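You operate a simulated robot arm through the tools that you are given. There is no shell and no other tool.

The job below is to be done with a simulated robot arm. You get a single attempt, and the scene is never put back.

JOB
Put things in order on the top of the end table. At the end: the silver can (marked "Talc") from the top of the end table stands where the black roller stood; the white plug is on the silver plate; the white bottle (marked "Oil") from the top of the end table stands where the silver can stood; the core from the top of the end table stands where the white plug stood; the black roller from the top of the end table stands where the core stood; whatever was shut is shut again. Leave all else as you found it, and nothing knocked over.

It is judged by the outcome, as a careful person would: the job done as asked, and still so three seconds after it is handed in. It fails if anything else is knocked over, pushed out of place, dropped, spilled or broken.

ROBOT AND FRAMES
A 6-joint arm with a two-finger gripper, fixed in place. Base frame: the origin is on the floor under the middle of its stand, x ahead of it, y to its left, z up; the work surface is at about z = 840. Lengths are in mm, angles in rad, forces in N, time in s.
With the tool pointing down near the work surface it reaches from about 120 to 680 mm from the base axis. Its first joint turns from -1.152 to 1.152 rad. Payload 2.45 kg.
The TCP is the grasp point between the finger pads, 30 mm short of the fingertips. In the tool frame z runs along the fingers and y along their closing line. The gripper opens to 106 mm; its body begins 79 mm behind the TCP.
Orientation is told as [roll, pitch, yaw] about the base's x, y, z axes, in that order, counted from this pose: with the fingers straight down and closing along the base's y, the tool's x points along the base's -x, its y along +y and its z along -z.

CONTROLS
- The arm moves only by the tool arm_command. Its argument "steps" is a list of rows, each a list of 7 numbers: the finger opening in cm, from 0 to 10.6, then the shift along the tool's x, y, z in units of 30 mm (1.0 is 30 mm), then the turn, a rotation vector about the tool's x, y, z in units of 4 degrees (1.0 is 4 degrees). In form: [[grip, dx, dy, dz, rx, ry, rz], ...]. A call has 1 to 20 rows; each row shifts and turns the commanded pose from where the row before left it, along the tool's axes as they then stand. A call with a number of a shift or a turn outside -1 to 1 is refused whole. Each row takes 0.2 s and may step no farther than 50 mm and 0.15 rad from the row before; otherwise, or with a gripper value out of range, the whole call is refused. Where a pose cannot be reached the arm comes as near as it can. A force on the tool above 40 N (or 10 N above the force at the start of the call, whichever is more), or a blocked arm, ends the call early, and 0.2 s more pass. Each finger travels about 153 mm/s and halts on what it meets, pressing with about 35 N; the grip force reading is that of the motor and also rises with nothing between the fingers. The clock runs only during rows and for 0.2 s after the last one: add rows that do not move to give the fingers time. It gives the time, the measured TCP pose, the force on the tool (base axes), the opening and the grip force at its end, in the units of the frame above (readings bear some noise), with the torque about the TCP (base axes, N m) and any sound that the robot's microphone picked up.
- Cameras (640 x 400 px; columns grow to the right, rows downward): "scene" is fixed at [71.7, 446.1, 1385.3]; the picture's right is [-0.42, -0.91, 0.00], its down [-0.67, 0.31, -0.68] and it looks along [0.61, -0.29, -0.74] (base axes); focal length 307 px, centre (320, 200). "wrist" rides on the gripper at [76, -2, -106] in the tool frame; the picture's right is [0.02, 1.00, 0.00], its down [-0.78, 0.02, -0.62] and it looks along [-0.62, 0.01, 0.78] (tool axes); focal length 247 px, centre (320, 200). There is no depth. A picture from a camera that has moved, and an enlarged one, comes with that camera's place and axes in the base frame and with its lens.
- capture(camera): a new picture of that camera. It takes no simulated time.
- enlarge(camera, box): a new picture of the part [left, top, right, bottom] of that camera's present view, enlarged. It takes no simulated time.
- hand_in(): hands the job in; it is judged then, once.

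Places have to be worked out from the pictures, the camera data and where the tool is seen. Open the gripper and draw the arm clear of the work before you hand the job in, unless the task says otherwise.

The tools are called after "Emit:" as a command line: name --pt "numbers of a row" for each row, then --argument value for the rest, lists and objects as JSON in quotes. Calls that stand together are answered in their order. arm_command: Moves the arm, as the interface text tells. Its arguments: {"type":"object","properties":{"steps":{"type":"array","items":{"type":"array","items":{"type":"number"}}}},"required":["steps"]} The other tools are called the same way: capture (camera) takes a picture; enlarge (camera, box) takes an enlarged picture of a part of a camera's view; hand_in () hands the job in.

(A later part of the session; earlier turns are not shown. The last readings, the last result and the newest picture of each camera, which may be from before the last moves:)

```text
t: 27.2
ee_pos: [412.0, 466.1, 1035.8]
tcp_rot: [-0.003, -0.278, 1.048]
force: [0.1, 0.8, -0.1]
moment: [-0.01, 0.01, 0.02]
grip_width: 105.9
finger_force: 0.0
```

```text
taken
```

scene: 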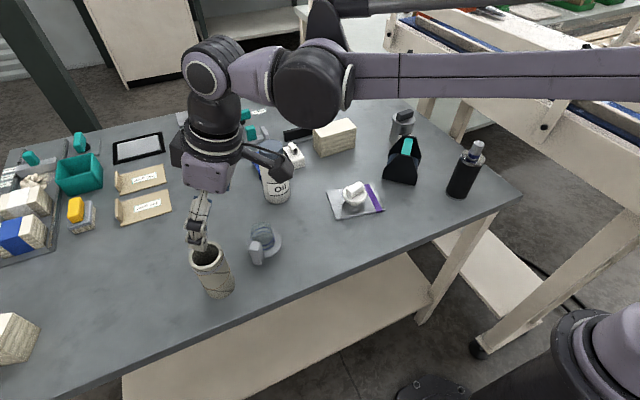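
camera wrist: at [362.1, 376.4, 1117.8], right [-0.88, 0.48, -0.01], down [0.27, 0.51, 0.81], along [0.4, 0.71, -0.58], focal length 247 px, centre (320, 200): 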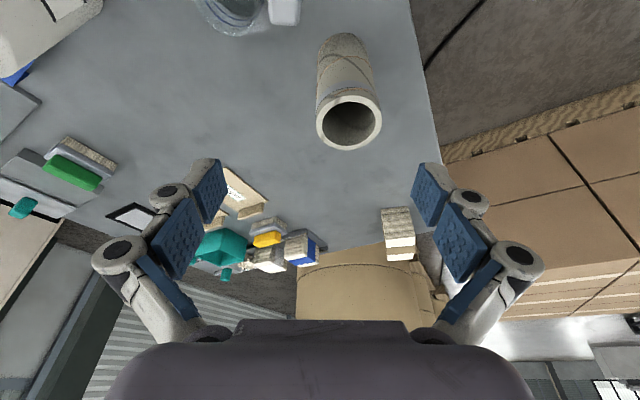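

The core axis resolves to about (404,501). I align over it and come down part way, with the fingertips straddling its rim, then check.

Emit:
arm_command --pt "10.6 -0.84 0.813 0.24 0 0 0" --pt "10.6 0.245 0 0.854 0 0 0" --pt "10.6 0.245 0 0.854 0 0 0" --pt "10.6 0 0 0 0 0 0"

Emit:
capture --camera "wrist"

Emit:
enlarge --camera "scene" --box '[150, 180, 310, 310]'

```text
t: 28.2
ee_pos: [403.3, 498.7, 982.9]
tcp_rot: [-0.001, -0.279, 1.05]
force: [0.6, -0.1, 0.1]
moment: [0.01, -0.05, -0.01]
grip_width: 106.0
finger_force: 0.0
```

```text
taken
camera wrist: at [354.0, 410.1, 1064.3], right [-0.88, 0.48, -0.01], down [0.27, 0.51, 0.81], along [0.4, 0.71, -0.58], focal length 247 px, centre (320, 200)
```

wrist: 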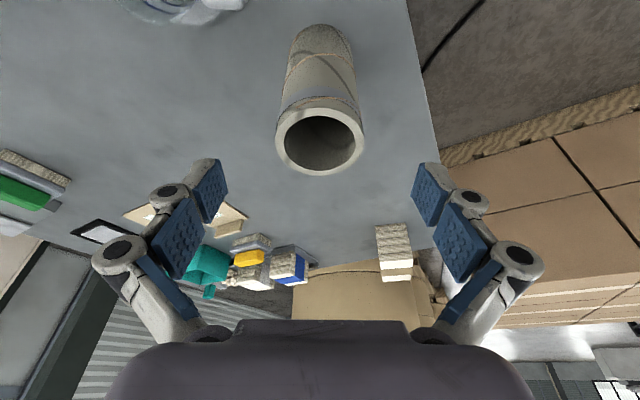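

```text
3.08 times, centred on (230, 245) of scene
camera zoom: at [71.7, 446.1, 1385.3], right [-0.42, -0.91, 0.0], down [-0.67, 0.31, -0.68], along [0.61, -0.29, -0.74], focal length 945 px, centre (597, 62)
```

zoom: 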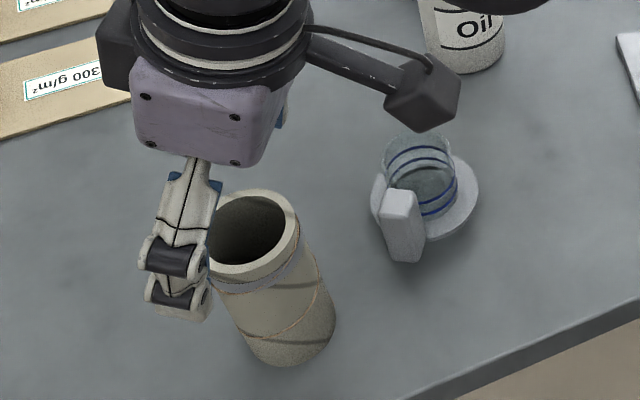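

The core is centred between the fingers, so I lower to the grasp height (TCP z≈905).

Emit:
arm_command --pt "10.6 0.22 0 0.838 0 0 0" --pt "10.6 0.22 0 0.838 0 0 0" --pt "10.6 0.22 0 0.838 0 0 0" --pt "10.6 0 0 0 0 0 0"

Emit:
capture --camera "wrist"

Emit:
enlarge --camera "scene" --box '[150, 180, 310, 310]'

```text
t: 29.2
ee_pos: [404.1, 499.7, 906.1]
tcp_rot: [-0.002, -0.28, 1.05]
force: [-0.1, 0.3, 0.0]
moment: [0.01, -0.01, -0.02]
grip_width: 106.3
finger_force: 0.1
```

```text
taken
camera wrist: at [354.2, 410.1, 985.8], right [-0.88, 0.48, -0.01], down [0.27, 0.51, 0.81], along [0.4, 0.71, -0.58], focal length 247 px, centre (320, 200)
```

wrist: 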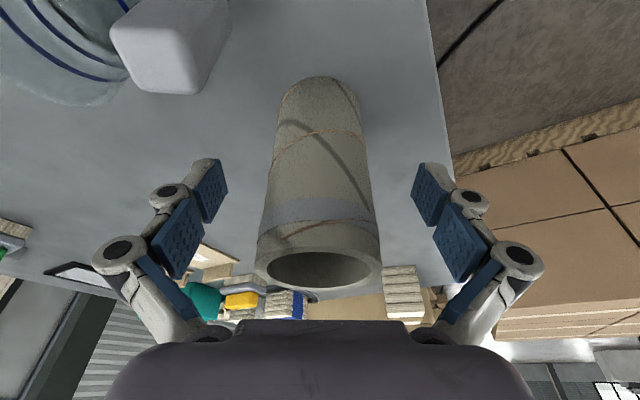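

```text
3.08 times, centred on (230, 245) of scene
camera zoom: at [71.7, 446.1, 1385.3], right [-0.42, -0.91, 0.0], down [-0.67, 0.31, -0.68], along [0.61, -0.29, -0.74], focal length 945 px, centre (597, 62)
```

zoom: 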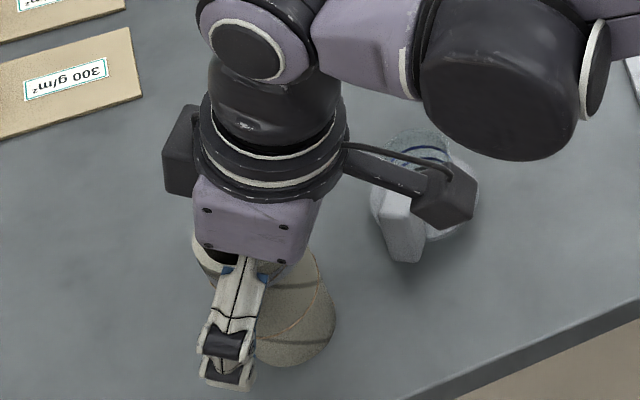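

The core stands centred between the pads. Closing.

Emit:
arm_command --pt "8.0 0 0 0 0 0 0" --pt "5.0 0 0 0 0 0 0" --pt "5.0 0 0 0 0 0 0" --pt "5.0 0 0 0 0 0 0"

Emit:
capture --camera "wrist"

```text
t: 30.2
ee_pos: [404.1, 499.9, 904.9]
tcp_rot: [-0.001, -0.278, 1.048]
force: [-0.3, 0.1, 4.1]
moment: [0.01, -0.03, -0.02]
grip_width: 52.2
finger_force: 34.7
```

```text
taken
camera wrist: at [354.1, 410.1, 986.3], right [-0.88, 0.48, -0.01], down [0.27, 0.51, 0.81], along [0.4, 0.71, -0.58], focal length 247 px, centre (320, 200)
```

wrist: 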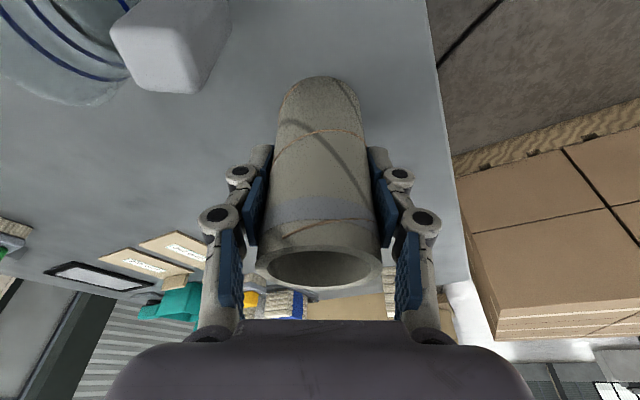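

The core is gripped, about 52 mm across, centred at (404,500). I lift 100 mm, turn back to 37° of yaw, and carry it to above the plug's old spot.

Emit:
arm_command --pt "5.0 -0.115 0 -0.4 0 0 0" --pt "5.0 -0.23 0 -0.801 0 0 0" --pt "5.0 -0.23 0 -0.801 0 0 0" --pt "5.0 -0.276 0 -0.961 0 0 0" --pt "5.0 -0.115 0 -0.4 0 0 0" --pt "5.0 0 0 0 0.264 0 0.921" --pt "5.0 0 0 0 0.264 0 0.921" --pt "5.0 0 0 0 0.264 0 0.921" --pt "5.0 0 0 0 0.264 0 0.921" --pt "5.0 0 0 0 0.264 0 0.921" --pt "5.0 0 0 0 0.264 0 0.921" --pt "5.0 -0.583 -0.957 0.167 0 0 0" --pt "5.0 -0.583 -0.957 0.167 0 0 0" --pt "5.0 -0.583 -0.957 0.167 0 0 0" --pt "5.0 -0.583 -0.957 0.167 0 0 0" --pt "5.0 -0.583 -0.957 0.167 0 0 0" --pt "5.0 0 0 0 0 0 0"

Emit:
capture --camera "wrist"

Emit:
capture --camera "scene"

```text
t: 33.8
ee_pos: [565.4, 440.2, 1012.1]
tcp_rot: [-0.001, -0.281, 0.648]
force: [-0.5, 2.0, -0.5]
moment: [0.02, 0.02, 0.01]
grip_width: 52.1
finger_force: 34.9
```

```text
taken
camera wrist: at [484.3, 377.5, 1092.8], right [-0.62, 0.79, -0.01], down [0.45, 0.37, 0.81], along [0.64, 0.5, -0.58], focal length 247 px, centre (320, 200)
```

wrist: 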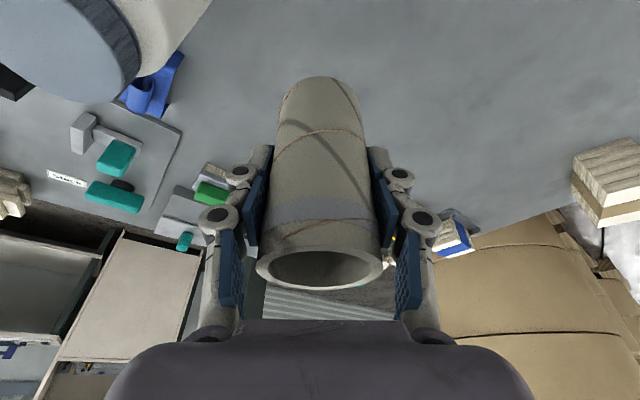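

```text
taken
```

scene: 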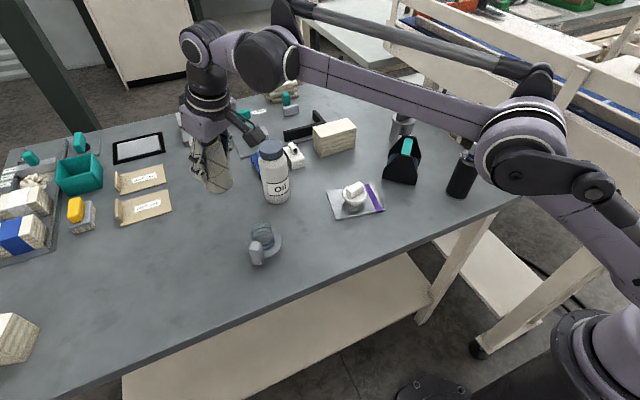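

The core is upright above the spot. I lower to about 4 mm above contact.

Emit:
arm_command --pt "5.0 0.2525 0.011 0.82 0 0 0" --pt "5.0 0.2525 0.011 0.82 0 0 0" --pt "5.0 0.2525 0.011 0.82 0 0 0" --pt "5.0 0.2525 0.011 0.82 0 0 0" --pt "5.0 0 0 0 0 0 0"

Emit:
enlarge --camera "scene" --box '[170, 140, 310, 240]'

Emit:
capture --camera "wrist"

```text
t: 35.0
ee_pos: [563.4, 441.2, 907.1]
tcp_rot: [-0.001, -0.281, 0.648]
force: [0.1, 0.4, 1.1]
moment: [-0.01, -0.01, 0.0]
grip_width: 52.4
finger_force: 34.7
```

```text
4.00 times, centred on (240, 190) of scene
camera zoom: at [71.7, 446.1, 1385.3], right [-0.42, -0.91, 0.0], down [-0.67, 0.31, -0.68], along [0.61, -0.29, -0.74], focal length 1229 px, centre (640, 240)
```

zoom: 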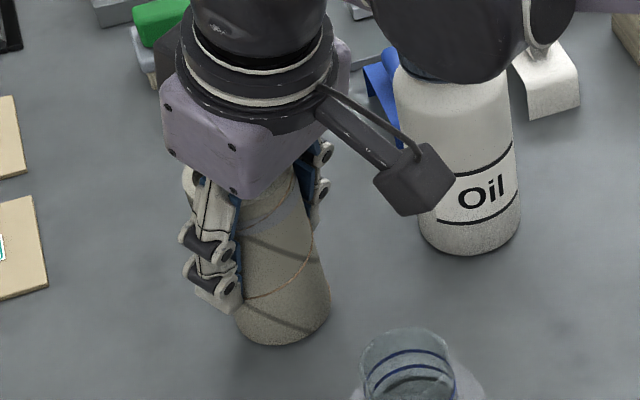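

```text
taken
camera wrist: at [482.1, 377.3, 988.3], right [-0.62, 0.79, -0.01], down [0.45, 0.36, 0.81], along [0.64, 0.5, -0.58], focal length 247 px, centre (320, 200)
```

wrist: 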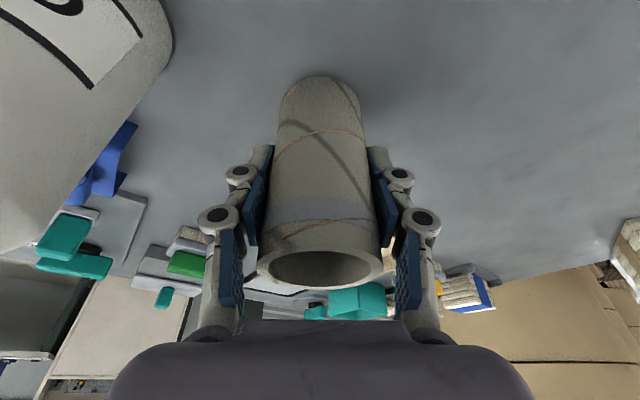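

Almost touching. I use 1 mm steps down until contact.

Emit:
arm_command --pt "5.0 0.009 0 0.032 0 0 0" --pt "5.0 0.009 0 0.032 0 0 0" --pt "5.0 0 0 0 0 0 0"

```text
t: 35.8
ee_pos: [562.0, 441.0, 905.7]
tcp_rot: [-0.002, -0.28, 0.647]
force: [0.7, -1.3, 0.1]
moment: [-0.02, -0.04, -0.02]
grip_width: 52.1
finger_force: 34.8
```

Emit:
arm_command --pt "5.0 0.009 0 0.032 0 0 0" --pt "5.0 0 0 0 0 0 0"

```text
t: 36.4
ee_pos: [562.7, 440.4, 906.5]
tcp_rot: [-0.001, -0.282, 0.648]
force: [0.0, 1.1, 9.3]
moment: [0.14, 0.1, -0.04]
grip_width: 52.0
finger_force: 34.7
```

Contact at 9 N. I open the fingers gently and check that the core stands.

Emit:
arm_command --pt "5.6 0 0 0 0 0 0" --pt "6.5 0 0 0 0 0 0" --pt "8.0 0 0 0 0 0 0" --pt "9.5 0 0 0 0 0 0" --pt "9.5 0 0 0 0 0 0"

Emit:
capture --camera "wrist"

Emit:
enlarge --camera "scene" --box '[170, 140, 310, 240]'

```text
t: 37.6
ee_pos: [563.0, 441.3, 904.7]
tcp_rot: [-0.001, -0.282, 0.647]
force: [-0.4, -0.8, 0.1]
moment: [0.03, 0.01, 0.0]
grip_width: 95.0
finger_force: 0.0
```

```text
taken
camera wrist: at [481.6, 377.5, 985.6], right [-0.62, 0.79, -0.01], down [0.45, 0.36, 0.81], along [0.64, 0.5, -0.58], focal length 247 px, centre (320, 200)
```

wrist: 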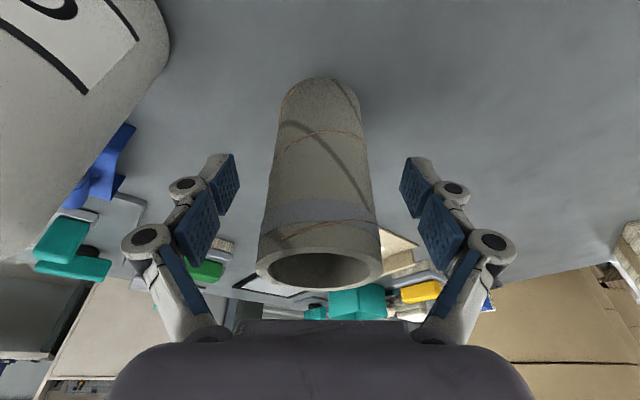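

```text
4.00 times, centred on (240, 190) of scene
camera zoom: at [71.7, 446.1, 1385.3], right [-0.42, -0.91, 0.0], down [-0.67, 0.31, -0.68], along [0.61, -0.29, -0.74], focal length 1229 px, centre (640, 240)
```

zoom: 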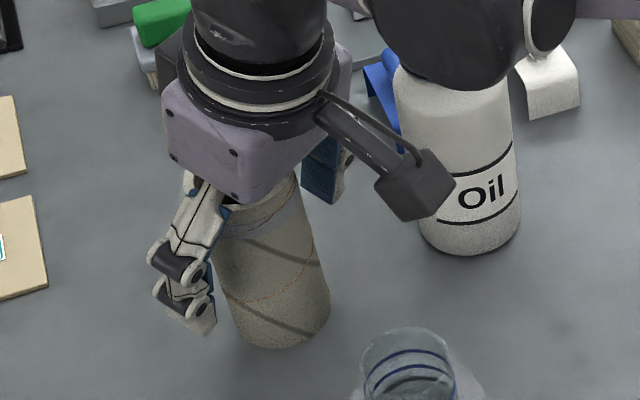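

The core stands where the plug was. I lift clear, retreat up and inward, and bring the tool back to vertical for the roller.

Emit:
arm_command --pt "9.5 -0.23 0 -0.801 0 0 0" --pt "10.6 -0.23 0 -0.801 0 0 0" --pt "10.6 -0.23 0 -0.801 0 0 0" --pt "10.6 -0.23 0 -0.801 0 0 0" --pt "10.6 0.85 0 -0.491 0 0 0" --pt "10.6 0.85 0 -0.491 0 0 0" --pt "10.6 0.85 0 -0.491 0 0 0" --pt "10.6 0.85 0 -0.491 0 0 0" --pt "10.6 0.85 0 -0.491 0 0 0" --pt "10.6 0.85 0 -0.491 0 0 0" --pt "10.6 0.85 0 -0.491 0 0 0" --pt "10.6 0 0 0 0 1 0" --pt "10.6 0 0 0 0 1 0" --pt "10.6 0 0 0 0 1 0" --pt "10.6 0 0 0 0 1 0" --pt "10.6 0 0 0 0 0 0"

Emit:
capture --camera "scene"

Emit:
capture --camera "wrist"

```text
t: 41.0
ee_pos: [401.2, 319.9, 1053.9]
tcp_rot: [-0.002, 0.0, 0.647]
force: [-0.3, 0.2, 0.3]
moment: [0.01, -0.03, 0.02]
grip_width: 105.9
finger_force: 0.0
```

```text
taken
```

scene: 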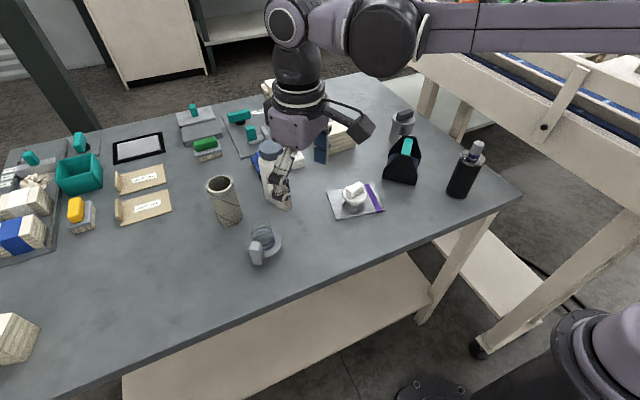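

```text
taken
camera wrist: at [341.6, 273.3, 1160.8], right [-0.62, 0.78, 0.0], down [0.61, 0.49, 0.62], along [0.49, 0.38, -0.78], focal length 247 px, centre (320, 200)
```

wrist: 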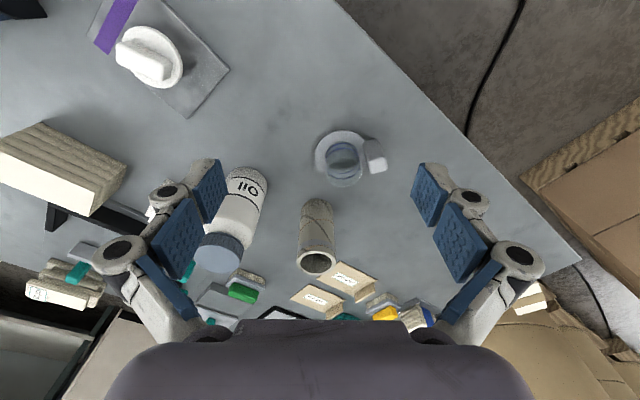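

The core stands neatly in the plug's old spot. I rotate yaw back to about 0 and travel toward the roller at safe height.

Emit:
arm_command --pt "10.6 0 0 0 0 0 1" --pt "10.6 0 0 0 0 0 1" --pt "10.6 0 0 0 0 0 1" --pt "10.6 0 0 0 0 0 1" --pt "10.6 0 0 0 0 0 1" --pt "10.6 0 0 0 0 0 1" --pt "10.6 0 0 0 0 0 1" --pt "10.6 0 0 0 0 0 1" --pt "10.6 0 0 0 0 0 1" --pt "10.6 0.2 -1 -0.1 0 0 0" --pt "10.6 0.2 -1 -0.1 0 0 0" --pt "10.6 0.2 -1 -0.1 0 0 0" --pt "10.6 0.2 -1 -0.1 0 0 0" --pt "10.6 0.2 -1 -0.1 0 0 0" --pt "10.6 0.2 -1 -0.1 0 0 0" --pt "10.6 0.2 -1 -0.1 0 0 0" --pt "10.6 0.2 -1 -0.1 0 0 0" --pt "10.6 0.2 -1 -0.1 0 0 0" --pt "10.6 0.2 -1 -0.1 0 0 0" --pt "10.6 0 0 0 0 0 0"

Emit:
capture --camera "wrist"

```text
t: 45.2
ee_pos: [346.3, 19.1, 1084.1]
tcp_rot: [-0.001, -0.003, 0.02]
force: [0.0, 0.4, -0.6]
moment: [-0.02, 0.02, 0.02]
grip_width: 105.9
finger_force: 0.2
```

```text
taken
camera wrist: at [269.8, 16.9, 1190.0], right [-0.04, 1.0, 0.0], down [0.78, 0.03, 0.62], along [0.62, 0.02, -0.78], focal length 247 px, centre (320, 200)
```

wrist: 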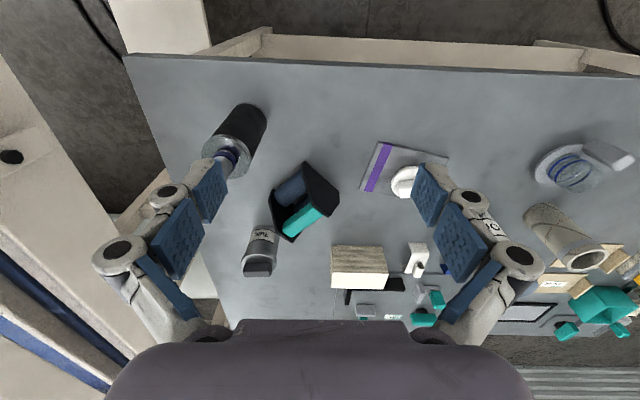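

Emit:
arm_command --pt "10.6 -0.45 -0.81 0 0 0 0" --pt "10.6 -0.45 -0.81 0 0 0 0" --pt "10.6 -0.45 -0.81 0 0 0 0" --pt "10.6 -0.45 -0.81 0 0 0 0" --pt "10.6 0 0 0 0 0 0"

Emit:
capture --camera "wrist"

Emit:
enlarge --camera "wrist" --box '[240, 0, 400, 160]'

Emit:
capture --camera "scene"

```text
t: 46.4
ee_pos: [403.3, -77.1, 1085.2]
tcp_rot: [-0.003, -0.002, 0.019]
force: [-0.5, -0.1, -0.7]
moment: [0.0, 0.03, 0.01]
grip_width: 105.9
finger_force: 0.2
```

```text
taken
camera wrist: at [327.3, -79.5, 1190.7], right [-0.04, 1.0, 0.0], down [0.78, 0.03, 0.62], along [0.62, 0.02, -0.78], focal length 247 px, centre (320, 200)
```

wrist: 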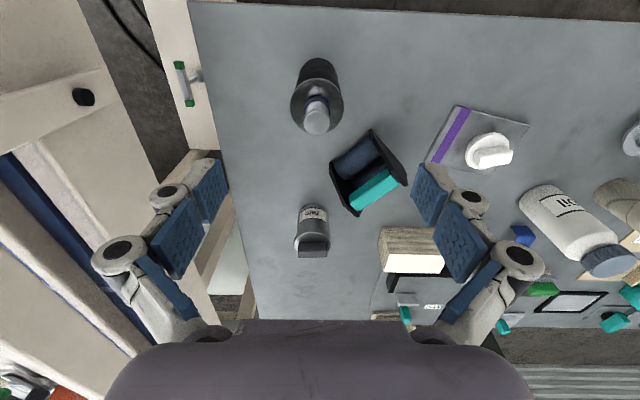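

```text
2.50 times, centred on (320, 80) of wrist
camera zoom: at [327.3, -79.5, 1190.7], right [-0.04, 1.0, 0.0], down [0.78, 0.03, 0.62], along [0.62, 0.02, -0.78], focal length 617 px, centre (320, 500)
```

zoom: 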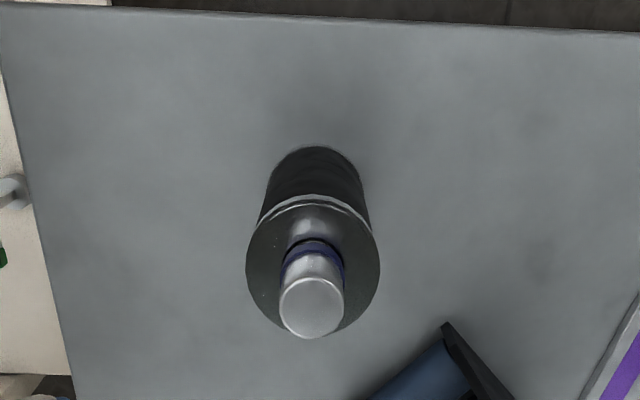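

```text
taken
```

scene: 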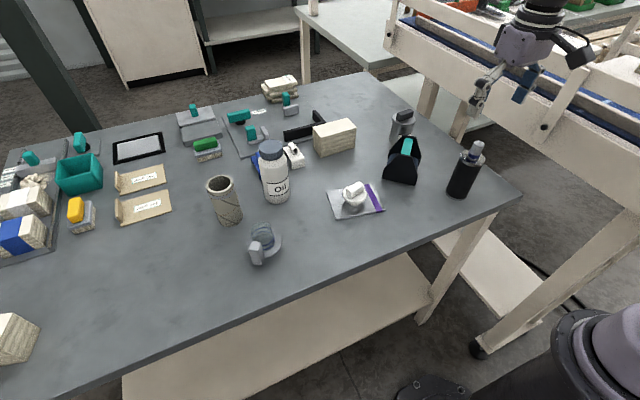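

The roller axis resolves to (403,-79). I descend to z≈980 with the fingers on either side, then check alignment.

Emit:
arm_command --pt "10.6 0 -0.06 0.875 0 0 0" --pt "10.6 0 0 0.875 0 0 0" --pt "10.6 0 0 0.875 0 0 0" --pt "10.6 0 0 0.875 0 0 0" --pt "10.6 0 0 0 0 0 0"

Emit:
capture --camera "wrist"

Emit:
enlarge --camera "scene" --box '[390, 90, 540, 220]'

```text
t: 47.6
ee_pos: [404.3, -78.0, 979.5]
tcp_rot: [-0.002, 0.0, 0.019]
force: [-0.8, 0.0, -0.4]
moment: [-0.02, 0.02, 0.01]
grip_width: 105.9
finger_force: 0.1
```

```text
taken
camera wrist: at [327.4, -81.3, 1085.7], right [-0.04, 1.0, 0.0], down [0.78, 0.03, 0.62], along [0.62, 0.02, -0.78], focal length 247 px, centre (320, 200)
```

wrist: 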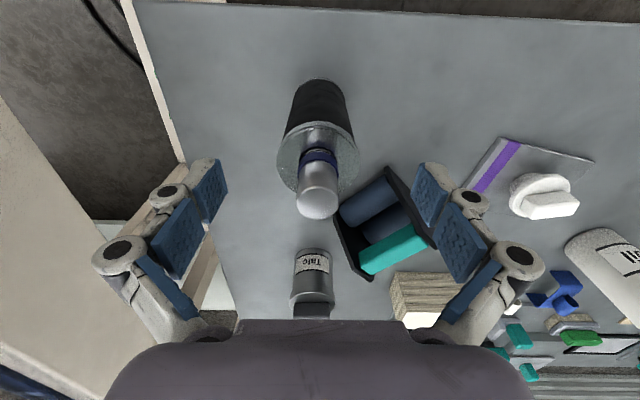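

```text
3.08 times, centred on (465, 155) of scene
camera zoom: at [71.7, 446.1, 1385.3], right [-0.42, -0.91, 0.0], down [-0.67, 0.31, -0.68], along [0.61, -0.29, -0.74], focal length 945 px, centre (-126, 338)
```

zoom: 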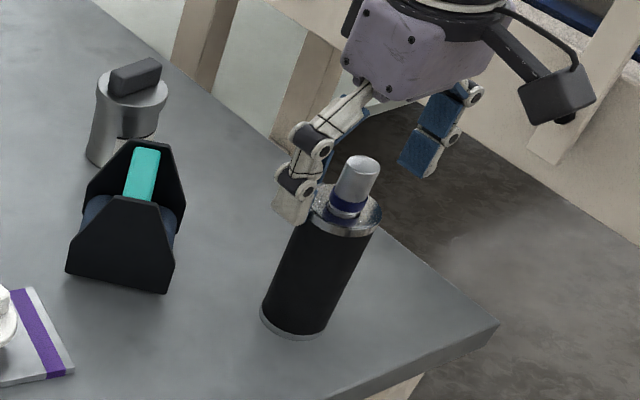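

The roller is centred, and the nearest housing corner (about x=470) is well clear of the finger. I descend to the grasp height of 930 and close.

Emit:
arm_command --pt "10.6 0 -0.02 0.83 0 0 0" --pt "10.6 0 0 0.83 0 0 0" --pt "10.6 0 0 0 0 0 0" --pt "8.0 0 0 0 0 0 0" --pt "4.5 0 0 0 0 0 0" --pt "4.5 0 0 0 0 0 0" --pt "4.5 0 0 0 0 0 0"

Emit:
capture --camera "wrist"

Emit:
enlarge --camera "scene" --box '[390, 90, 540, 220]'

```text
t: 49.2
ee_pos: [402.7, -79.9, 931.7]
tcp_rot: [0.0, -0.003, 0.016]
force: [0.9, -5.3, 5.6]
moment: [-0.24, 0.01, 0.02]
grip_width: 47.8
finger_force: 35.0
```

```text
taken
camera wrist: at [327.1, -82.1, 1037.9], right [-0.04, 1.0, 0.0], down [0.78, 0.03, 0.62], along [0.62, 0.02, -0.78], focal length 247 px, centre (320, 200)
```

wrist: 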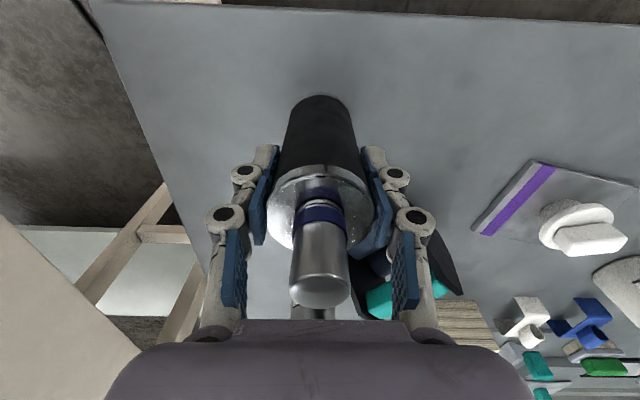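

```text
3.08 times, centred on (465, 155) of scene
camera zoom: at [71.6, 446.0, 1385.3], right [-0.42, -0.91, 0.0], down [-0.67, 0.31, -0.68], along [0.61, -0.29, -0.74], focal length 945 px, centre (-126, 338)
```

zoom: 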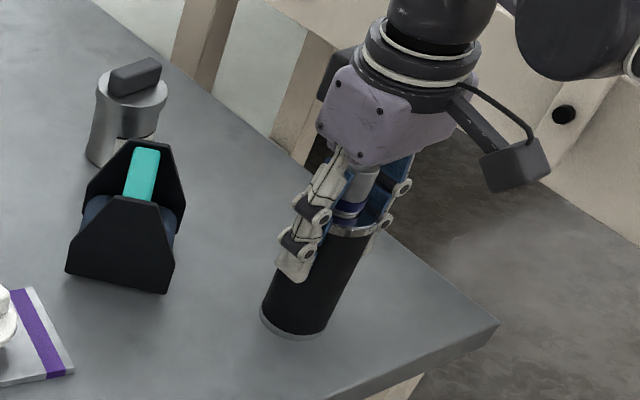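

Gripped at 47.8 mm. I lift slowly by about 20 mm and check the weight and that the roller hangs true.

Emit:
arm_command --pt "4.5 0 0 -0.2 0 0 0" --pt "4.5 0 0 -0.3 0 0 0" --pt "4.5 0 0 -0.3 0 0 0" --pt "4.5 0 0 0 0 0 0"

Emit:
capture --camera "wrist"

Emit:
enlarge --camera "scene" --box '[390, 90, 540, 220]'

```text
t: 50.2
ee_pos: [402.9, -78.2, 954.8]
tcp_rot: [-0.001, -0.002, 0.02]
force: [0.2, 0.6, -2.6]
moment: [0.0, 0.03, 0.04]
grip_width: 47.8
finger_force: 34.9
```

```text
taken
camera wrist: at [327.2, -81.3, 1060.6], right [-0.04, 1.0, 0.0], down [0.78, 0.03, 0.62], along [0.62, 0.02, -0.78], focal length 247 px, centre (320, 200)
```

wrist: 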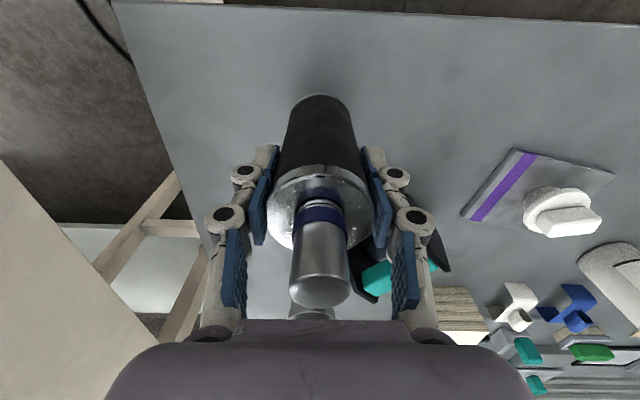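

```text
3.08 times, centred on (465, 155) of scene
camera zoom: at [71.7, 446.1, 1385.3], right [-0.42, -0.91, 0.0], down [-0.67, 0.31, -0.68], along [0.61, -0.29, -0.74], focal length 945 px, centre (-126, 338)
```

zoom: 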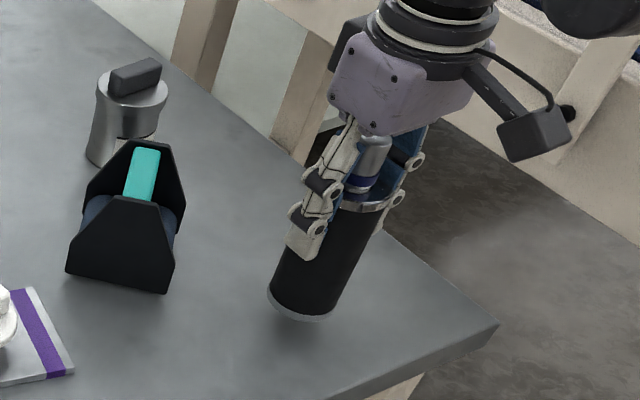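

The roller is light (about 2.6 N) and hangs straight. I lift to z≈1050 and carry it across on an inward path.

Emit:
arm_command --pt "4.5 0 0 -0.8 0 0 0" --pt "4.5 0 0 -0.8 0 0 0" --pt "4.5 0 0 -0.8 0 0 0" --pt "4.5 0 0 -0.8 0 0 0" --pt "4.5 0.143 0.97 0 0 0 0" --pt "4.5 0.143 0.97 0 0 0 0" --pt "4.5 0.143 0.97 0 0 0 0" --pt "4.5 0.143 0.97 0 0 0 0" --pt "4.5 0.143 0.97 0 0 0 0" --pt "4.5 0.143 0.97 0 0 0 0" --pt "4.5 0.143 0.97 0 0 0 0" --pt "4.5 0.143 0.97 0 0 0 0" --pt "4.5 0.143 0.97 0 0 0 0" --pt "4.5 0.143 0.97 0 0 0 0" --pt "4.5 0.143 0.97 0 0 0 0" --pt "4.5 0.143 0.97 0 0 0 0" --pt "4.5 0.143 0.97 0 0 0 0" --pt "4.5 0 0 0 0 0 0"

Emit:
capture --camera "scene"

```text
t: 54.0
ee_pos: [340.0, 299.2, 1050.5]
tcp_rot: [-0.001, -0.001, 0.019]
force: [-0.9, 0.5, -4.4]
moment: [0.03, 0.0, 0.01]
grip_width: 47.5
finger_force: 34.7
```

```text
taken
```

scene: 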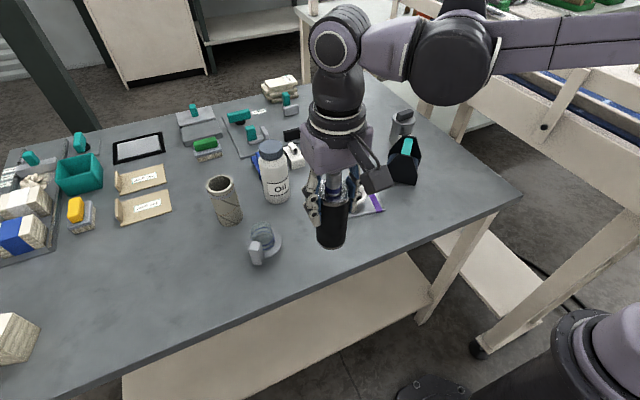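

Emit:
arm_command --pt "4.5 0 0 0 0 0 -0.98" --pt "4.5 0 0 0 0 0 -0.98" --pt "4.5 0 0 0 0 0 -0.98" --pt "4.5 0 0 0 0 0 -0.98" --pt "4.5 0 0 0 0 0 -0.98" --pt "4.5 0 0 0 0 0 -0.98" --pt "4.5 0 0 0 0 0 -0.98" --pt "4.5 0 0 0 0 0 -0.98" --pt "4.5 0 0 0 0 0 -0.98" --pt "4.5 0 0 0 0 0 -0.98" --pt "4.5 0 0 0 0 0 -0.98" --pt "4.5 0 0 0 0 0 -0.98" --pt "4.5 0 0 0 0 0 -0.98" --pt "4.5 0 0 0 0 0 -0.98" --pt "4.5 0 0 0 0 0 -0.98" --pt "4.5 0 0 0 0 0 0"

Emit:
capture --camera "wrist"

```text
t: 57.4
ee_pos: [340.0, 297.7, 1050.2]
tcp_rot: [-0.002, -0.002, 1.046]
force: [0.3, -0.4, -2.8]
moment: [-0.03, -0.02, 0.0]
grip_width: 47.7
finger_force: 34.9
```

```text
taken
camera wrist: at [303.9, 231.1, 1155.8], right [-0.88, 0.48, 0.0], down [0.38, 0.69, 0.62], along [0.3, 0.54, -0.78], focal length 247 px, centre (320, 200)
```

wrist: 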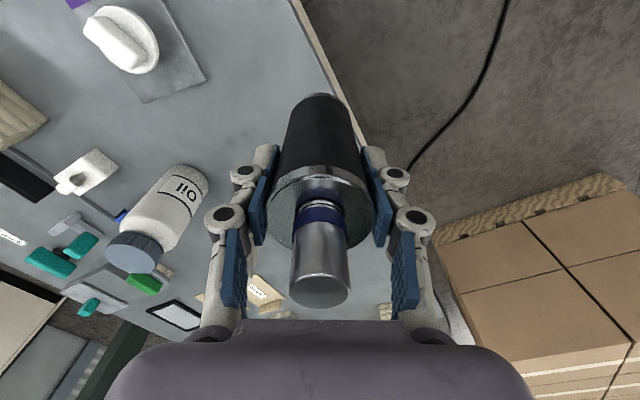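

Emit:
arm_command --pt "4.5 -0.986 0.22 0.19 0 0 0" --pt "4.5 -0.986 0.22 0.19 0 0 0" --pt "4.5 -0.986 0.22 0.19 0 0 0" --pt "4.5 -0.986 0.22 0.19 0 0 0" --pt "4.5 -0.986 0.22 0.19 0 0 0" --pt "4.5 -0.986 0.22 0.19 0 0 0" --pt "4.5 -0.986 0.22 0.19 0 0 0" --pt "4.5 0 0 0 0 0 0"

Emit:
capture --camera "wrist"

Emit:
capture --camera "scene"

```text
t: 59.2
ee_pos: [403.0, 500.2, 1009.8]
tcp_rot: [0.0, 0.0, 1.044]
force: [-0.9, -1.0, -3.9]
moment: [0.01, 0.01, 0.01]
grip_width: 47.6
finger_force: 34.4
```

```text
taken
camera wrist: at [366.1, 434.0, 1115.5], right [-0.88, 0.48, 0.0], down [0.38, 0.69, 0.62], along [0.3, 0.54, -0.78], focal length 247 px, centre (320, 200)
```

wrist: 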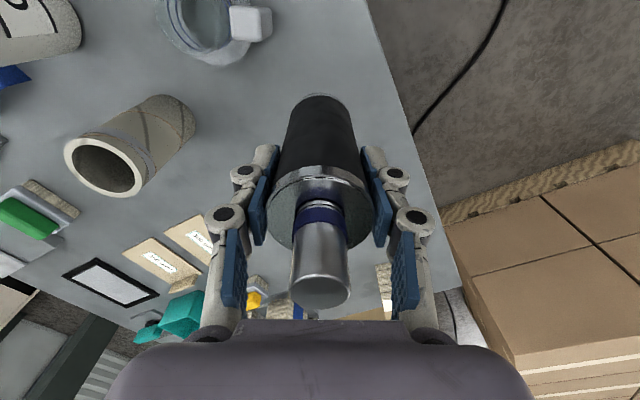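

```text
taken
```

scene: 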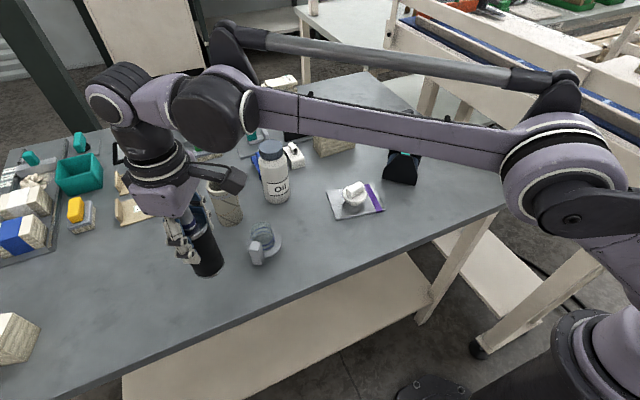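

Over the core's old spot at (403,500). I lower to just above contact, expected at TCP z≈931.5.

Emit:
arm_command --pt "4.5 -0.02 -0.02 0.83 0 0 0" --pt "4.5 0 0 0.83 0 0 0" --pt "4.5 0 0 0.8 0 0 0" --pt "4.5 0 0 0 0 0 0"

Emit:
capture --camera "wrist"

Emit:
enlarge --camera "scene" --box '[150, 180, 310, 310]'

```text
t: 60.2
ee_pos: [403.8, 500.8, 936.0]
tcp_rot: [-0.002, 0.001, 1.046]
force: [-0.3, 0.2, -3.5]
moment: [-0.04, -0.01, -0.04]
grip_width: 47.5
finger_force: 34.6
```

```text
taken
camera wrist: at [367.5, 434.4, 1041.9], right [-0.88, 0.48, 0.0], down [0.38, 0.69, 0.62], along [0.3, 0.54, -0.78], focal length 247 px, centre (320, 200)
```

wrist: 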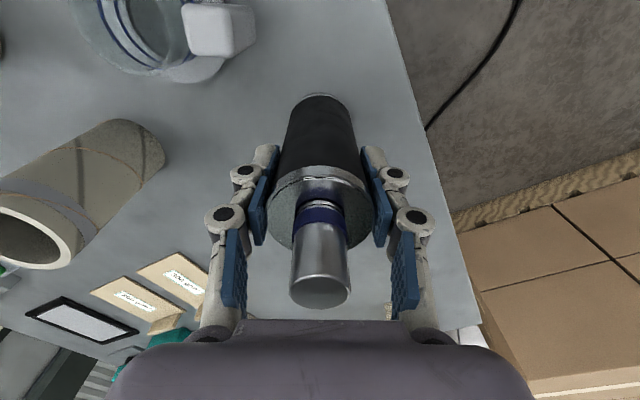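

```text
3.08 times, centred on (230, 245) of scene
camera zoom: at [71.7, 446.1, 1385.3], right [-0.42, -0.91, 0.0], down [-0.67, 0.31, -0.68], along [0.61, -0.29, -0.74], focal length 945 px, centre (597, 62)
```

zoom: 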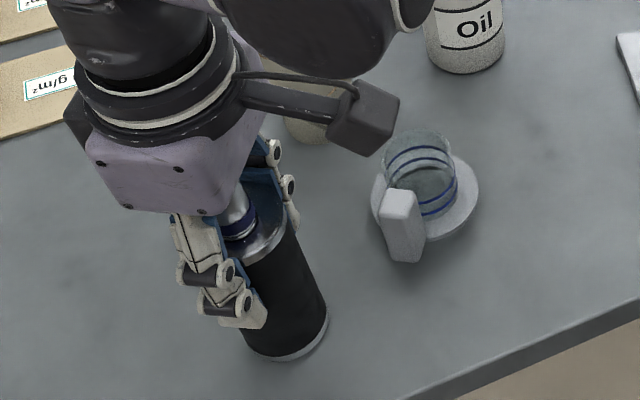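

Emit:
arm_command --pt "4.5 0 0 0.05 0 0 0" --pt "4.5 0 0 0.05 0 0 0" --pt "4.5 0 0 0 0 0 0"

```text
t: 61.0
ee_pos: [404.9, 500.5, 933.0]
tcp_rot: [-0.001, 0.0, 1.046]
force: [0.2, -0.1, -3.3]
moment: [0.02, -0.01, 0.04]
grip_width: 47.7
finger_force: 35.0
```

Not yet in contact, so I continue with 0.75 mm steps.

Emit:
arm_command --pt "4.5 0 0 0.025 0 0 0" --pt "4.5 0 0 0.025 0 0 0" --pt "4.5 0 0 0 0 0 0"

```text
t: 61.8
ee_pos: [405.3, 500.9, 931.4]
tcp_rot: [-0.001, -0.002, 1.045]
force: [-2.1, -0.3, 16.0]
moment: [0.3, 0.04, 0.06]
grip_width: 47.7
finger_force: 35.3
```

Contact (16 N). I ease off a touch and open the fingers.

Emit:
arm_command --pt "4.5 0 0 -0.015 0 0 0" --pt "5.2 0 0 0 0 0 0" --pt "6.0 0 0 0 0 0 0" --pt "7.5 0 0 0 0 0 0" --pt "8.5 0 0 0 0 0 0" --pt "8.5 0 0 0 0 0 0"

Emit:
capture --camera "wrist"

Emit:
enlarge --camera "scene" --box '[150, 180, 310, 310]'

```text
t: 63.2
ee_pos: [405.3, 500.8, 930.6]
tcp_rot: [-0.003, -0.002, 1.045]
force: [0.3, 0.6, 0.3]
moment: [-0.02, 0.02, 0.0]
grip_width: 84.8
finger_force: 0.0
```

```text
taken
camera wrist: at [368.7, 434.7, 1037.8], right [-0.88, 0.48, 0.0], down [0.38, 0.69, 0.62], along [0.3, 0.54, -0.78], focal length 247 px, centre (320, 200)
```

wrist: 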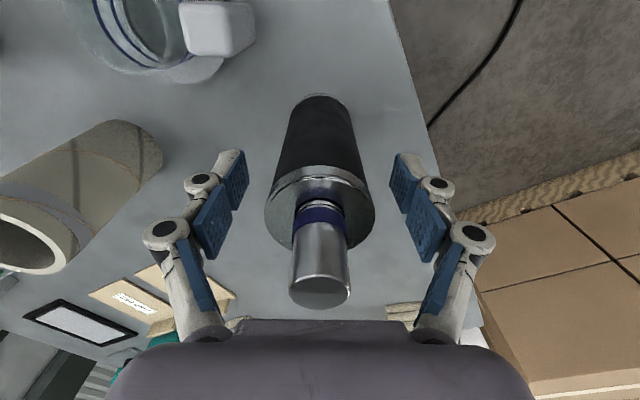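

```text
3.08 times, centred on (230, 245) of scene
camera zoom: at [71.7, 446.1, 1385.3], right [-0.42, -0.91, 0.0], down [-0.67, 0.31, -0.68], along [0.61, -0.29, -0.74], focal length 945 px, centre (597, 62)
```

zoom: 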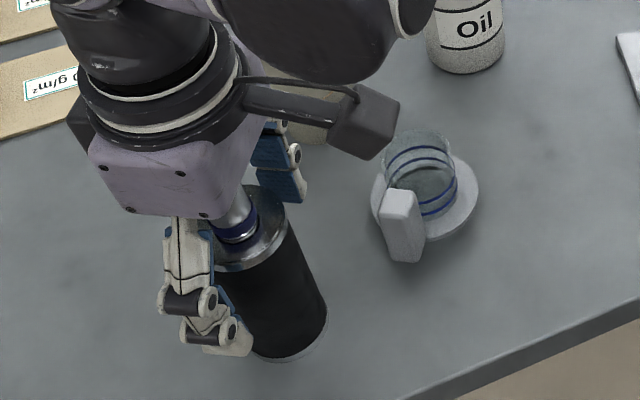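

The roller stands in the core's old spot. I lift straight up past its knob, retreat inward, and begin turning back towards the can.

Emit:
arm_command --pt "9.0 0 0 -0.96 0 0 0" --pt "9.0 0 0 -0.96 0 0 0" --pt "9.0 0 0 -0.96 0 0 0" --pt "9.0 0 0 -0.96 0 0 0" --pt "10.6 1 0 -0.1 0 0 0" --pt "10.6 1 0 -0.1 0 0 0" --pt "10.6 1 0 -0.1 0 0 0" --pt "10.6 1 0 -0.1 0 0 0" --pt "10.6 0 0 0 0 0 0"

Emit:
capture --camera "scene"

Emit:
capture --camera "wrist"

```text
t: 65.2
ee_pos: [343.9, 396.5, 1059.4]
tcp_rot: [-0.002, -0.002, 1.045]
force: [-1.0, 1.2, -1.3]
moment: [0.0, 0.01, 0.04]
grip_width: 106.0
finger_force: 0.1
```

```text
taken
```

scene: 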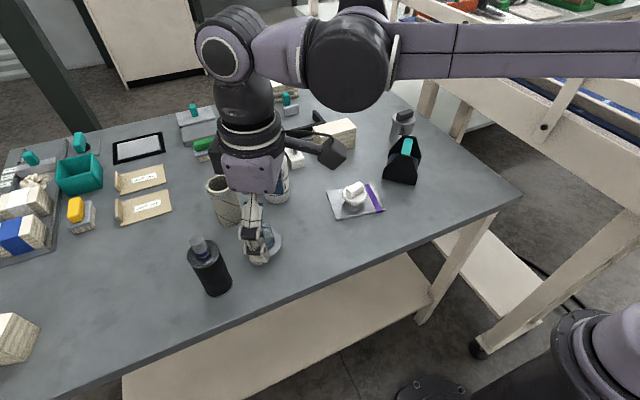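

```text
taken
camera wrist: at [307.9, 330.4, 1165.1], right [-0.88, 0.48, 0.0], down [0.38, 0.69, 0.62], along [0.3, 0.54, -0.78], focal length 247 px, centre (320, 200)
```

wrist: 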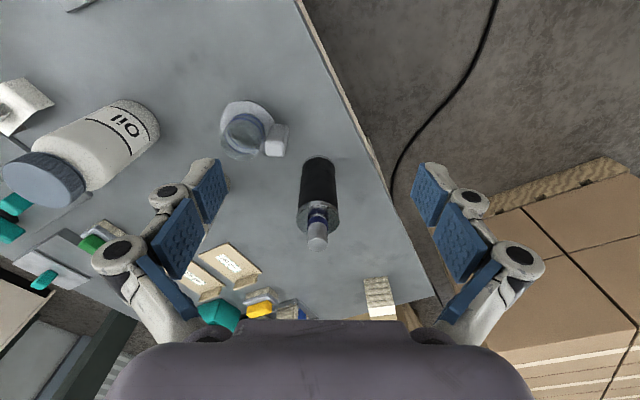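

The roller stands at the old core spot and everything else is undisturbed. I rotate back to about -4° of yaw and travel toward the can.

Emit:
arm_command --pt "10.6 0 0 0 0 0 1" --pt "10.6 0 0 0 0 0 1" --pt "10.6 0 0 0 0 0 1" --pt "10.6 0 0 0 0 0 1" --pt "10.6 0 0 0 0 0 1" --pt "10.6 0 0 0 0 0 1" --pt "10.6 0 0 0 0 0 1" --pt "10.6 0 0 0 0 0 1" --pt "10.6 0 0 0 0 0 1" --pt "10.6 0 0 0 0 0 1" --pt "10.6 0 0 0 0 0 1" --pt "10.6 0 0 0 0 0 1" --pt "10.6 0 0 0 0 0 1" --pt "10.6 0 0 0 0 0 1" --pt "10.6 0 0 0 0 0 1" --pt "10.6 0 0 0 0 0 1" --pt "10.6 0 -1 0 0 0 0" --pt "10.6 0 -1 0 0 0 0" --pt "10.6 0 -1 0 0 0 0" --pt "10.6 0 -1 0 0 0 0"

Emit:
arm_command --pt "10.6 -0.4 -1 0 0 0 0" --pt "10.6 -0.4 -1 0 0 0 0" --pt "10.6 -0.4 -1 0 0 0 0" --pt "10.6 -0.4 -1 0 0 0 0" --pt "10.6 -0.4 -1 0 0 0 0" --pt "10.6 -0.4 -1 0 0 0 0" --pt "10.6 -0.4 -1 0 0 0 0" --pt "10.6 -0.4 -1 0 0 0 0" --pt "10.6 -0.4 -1 0 0 0 0" --pt "10.6 -0.4 -1 0 0 0 0" --pt "10.6 -0.4 -1 0 0 0 0" --pt "10.6 -0.4 -1 0 0 0 0" --pt "10.6 0 0 0 0 0 0"

Emit:
capture --camera "wrist"

Emit:
capture --camera "scene"

```text
t: 69.4
ee_pos: [336.2, 278.3, 1059.3]
tcp_rot: [-0.001, -0.001, -0.075]
force: [0.2, 1.7, 0.3]
moment: [-0.01, 0.02, 0.01]
grip_width: 105.9
finger_force: 0.0
```

```text
t: 72.2
ee_pos: [452.8, -94.0, 1061.6]
tcp_rot: [-0.001, -0.001, -0.072]
force: [0.1, 1.0, -0.2]
moment: [0.01, -0.01, 0.0]
grip_width: 106.2
finger_force: 0.1
```

```text
taken
camera wrist: at [377.0, -89.4, 1167.2], right [0.05, 1.0, 0.0], down [0.78, -0.04, 0.62], along [0.62, -0.03, -0.78], focal length 247 px, centre (320, 200)
```

wrist: 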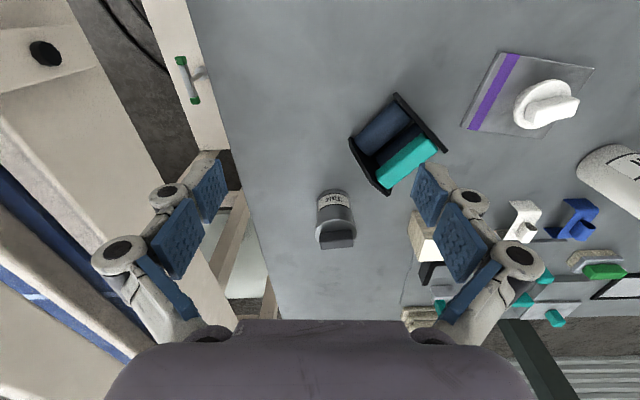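

```text
taken
```

scene: 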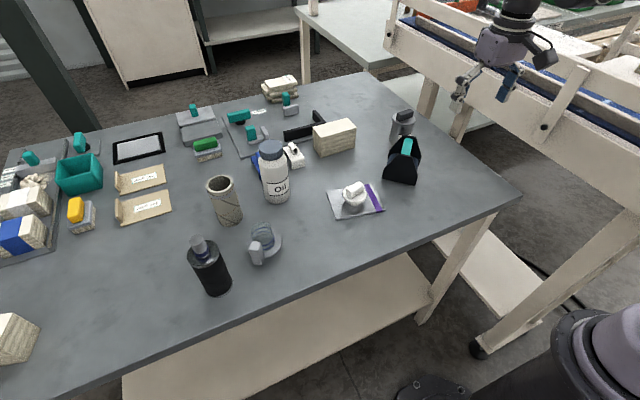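

Emit:
arm_command --pt "10.6 -0.907 0.125 0.333 0 0 0" --pt "10.6 -0.907 0.125 0.333 0 0 0" --pt "10.6 -0.907 0.125 0.333 0 0 0" --pt "10.6 -0.907 0.125 0.333 0 0 0" --pt "10.6 -0.907 0.125 0.333 0 0 0" --pt "10.6 0 0 0 0 0 0"

Emit:
capture --camera "wrist"

Emit:
enlarge --camera "wrist" --box '[240, 60, 400, 200]'

Emit:
enlarge --camera "scene" --box '[370, 60, 480, 160]'

```text
t: 73.6
ee_pos: [591.7, -83.0, 1012.2]
tcp_rot: [-0.002, -0.002, -0.072]
force: [0.7, -0.7, 0.1]
moment: [0.01, -0.03, 0.0]
grip_width: 106.0
finger_force: 0.0
```

```text
taken
camera wrist: at [515.3, -79.0, 1116.8], right [0.05, 1.0, 0.0], down [0.78, -0.04, 0.62], along [0.62, -0.03, -0.78], focal length 247 px, centre (320, 200)
```

wrist: 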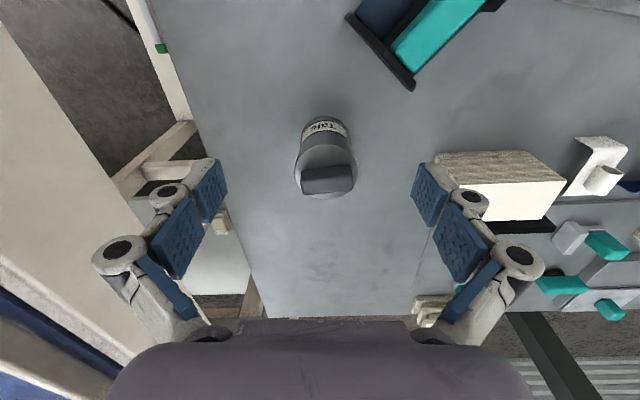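

```text
2.86 times, centred on (320, 130) of wrist
camera zoom: at [515.3, -79.0, 1116.8], right [0.05, 1.0, 0.0], down [0.78, -0.04, 0.62], along [0.62, -0.03, -0.78], focal length 706 px, centre (320, 400)
```

zoom: 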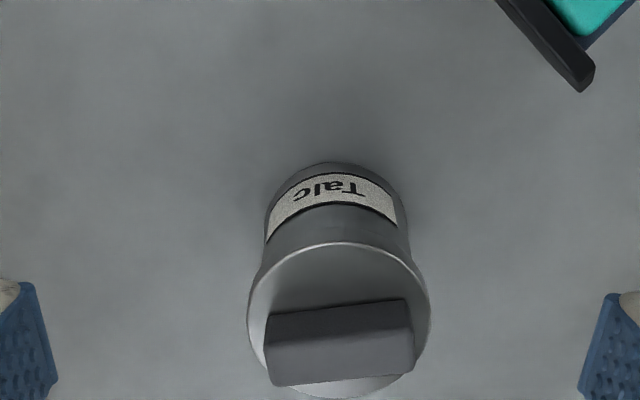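

```text
4.00 times, centred on (425, 110) of scene
camera zoom: at [71.7, 446.1, 1385.3], right [-0.42, -0.91, 0.0], down [-0.67, 0.31, -0.68], along [0.61, -0.29, -0.74], focal length 1229 px, centre (-100, 560)
```

zoom: 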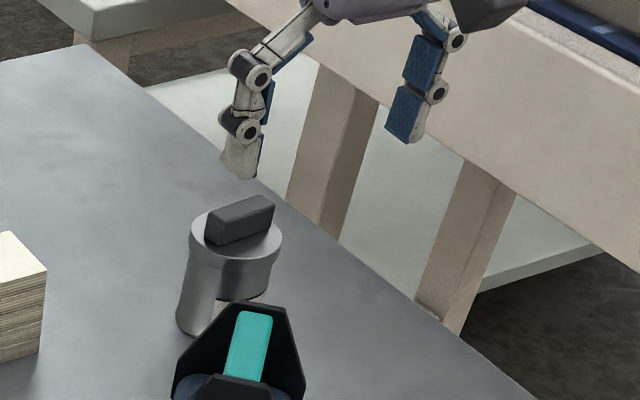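

Emit:
enlarge --camera "scene" --box '[380, 100, 425, 150]'

Emit:
enlarge --camera "wrist" --box '[290, 105, 370, 205]'

```text
8.00 times, centred on (402, 125) of scene
camera zoom: at [71.7, 446.1, 1385.3], right [-0.42, -0.91, 0.0], down [-0.67, 0.31, -0.68], along [0.61, -0.29, -0.74], focal length 2457 px, centre (-340, 800)
```

zoom: 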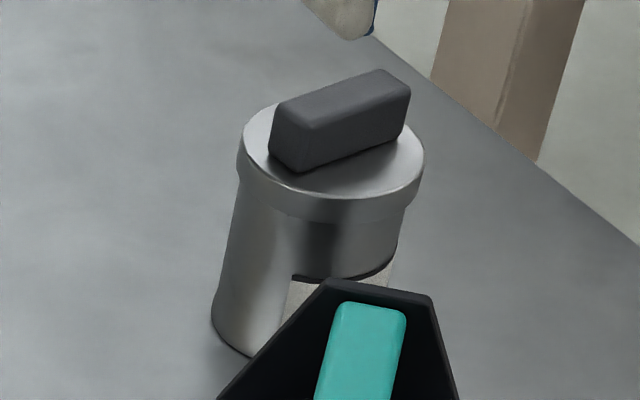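

```text
4.00 times, centred on (330, 155) of wrist
camera zoom: at [515.3, -79.0, 1116.8], right [0.05, 1.0, 0.0], down [0.78, -0.04, 0.62], along [0.62, -0.03, -0.78], focal length 988 px, centre (280, 380)
```

zoom: 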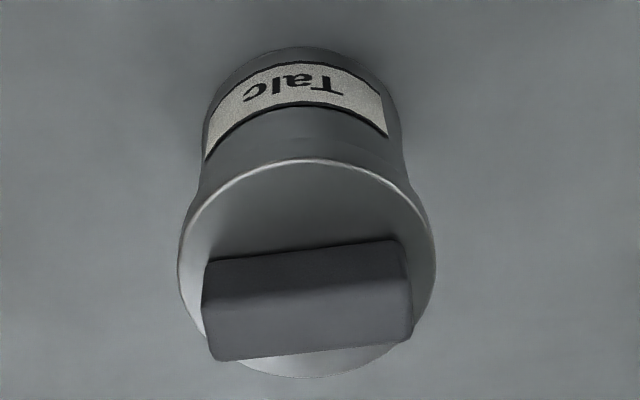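

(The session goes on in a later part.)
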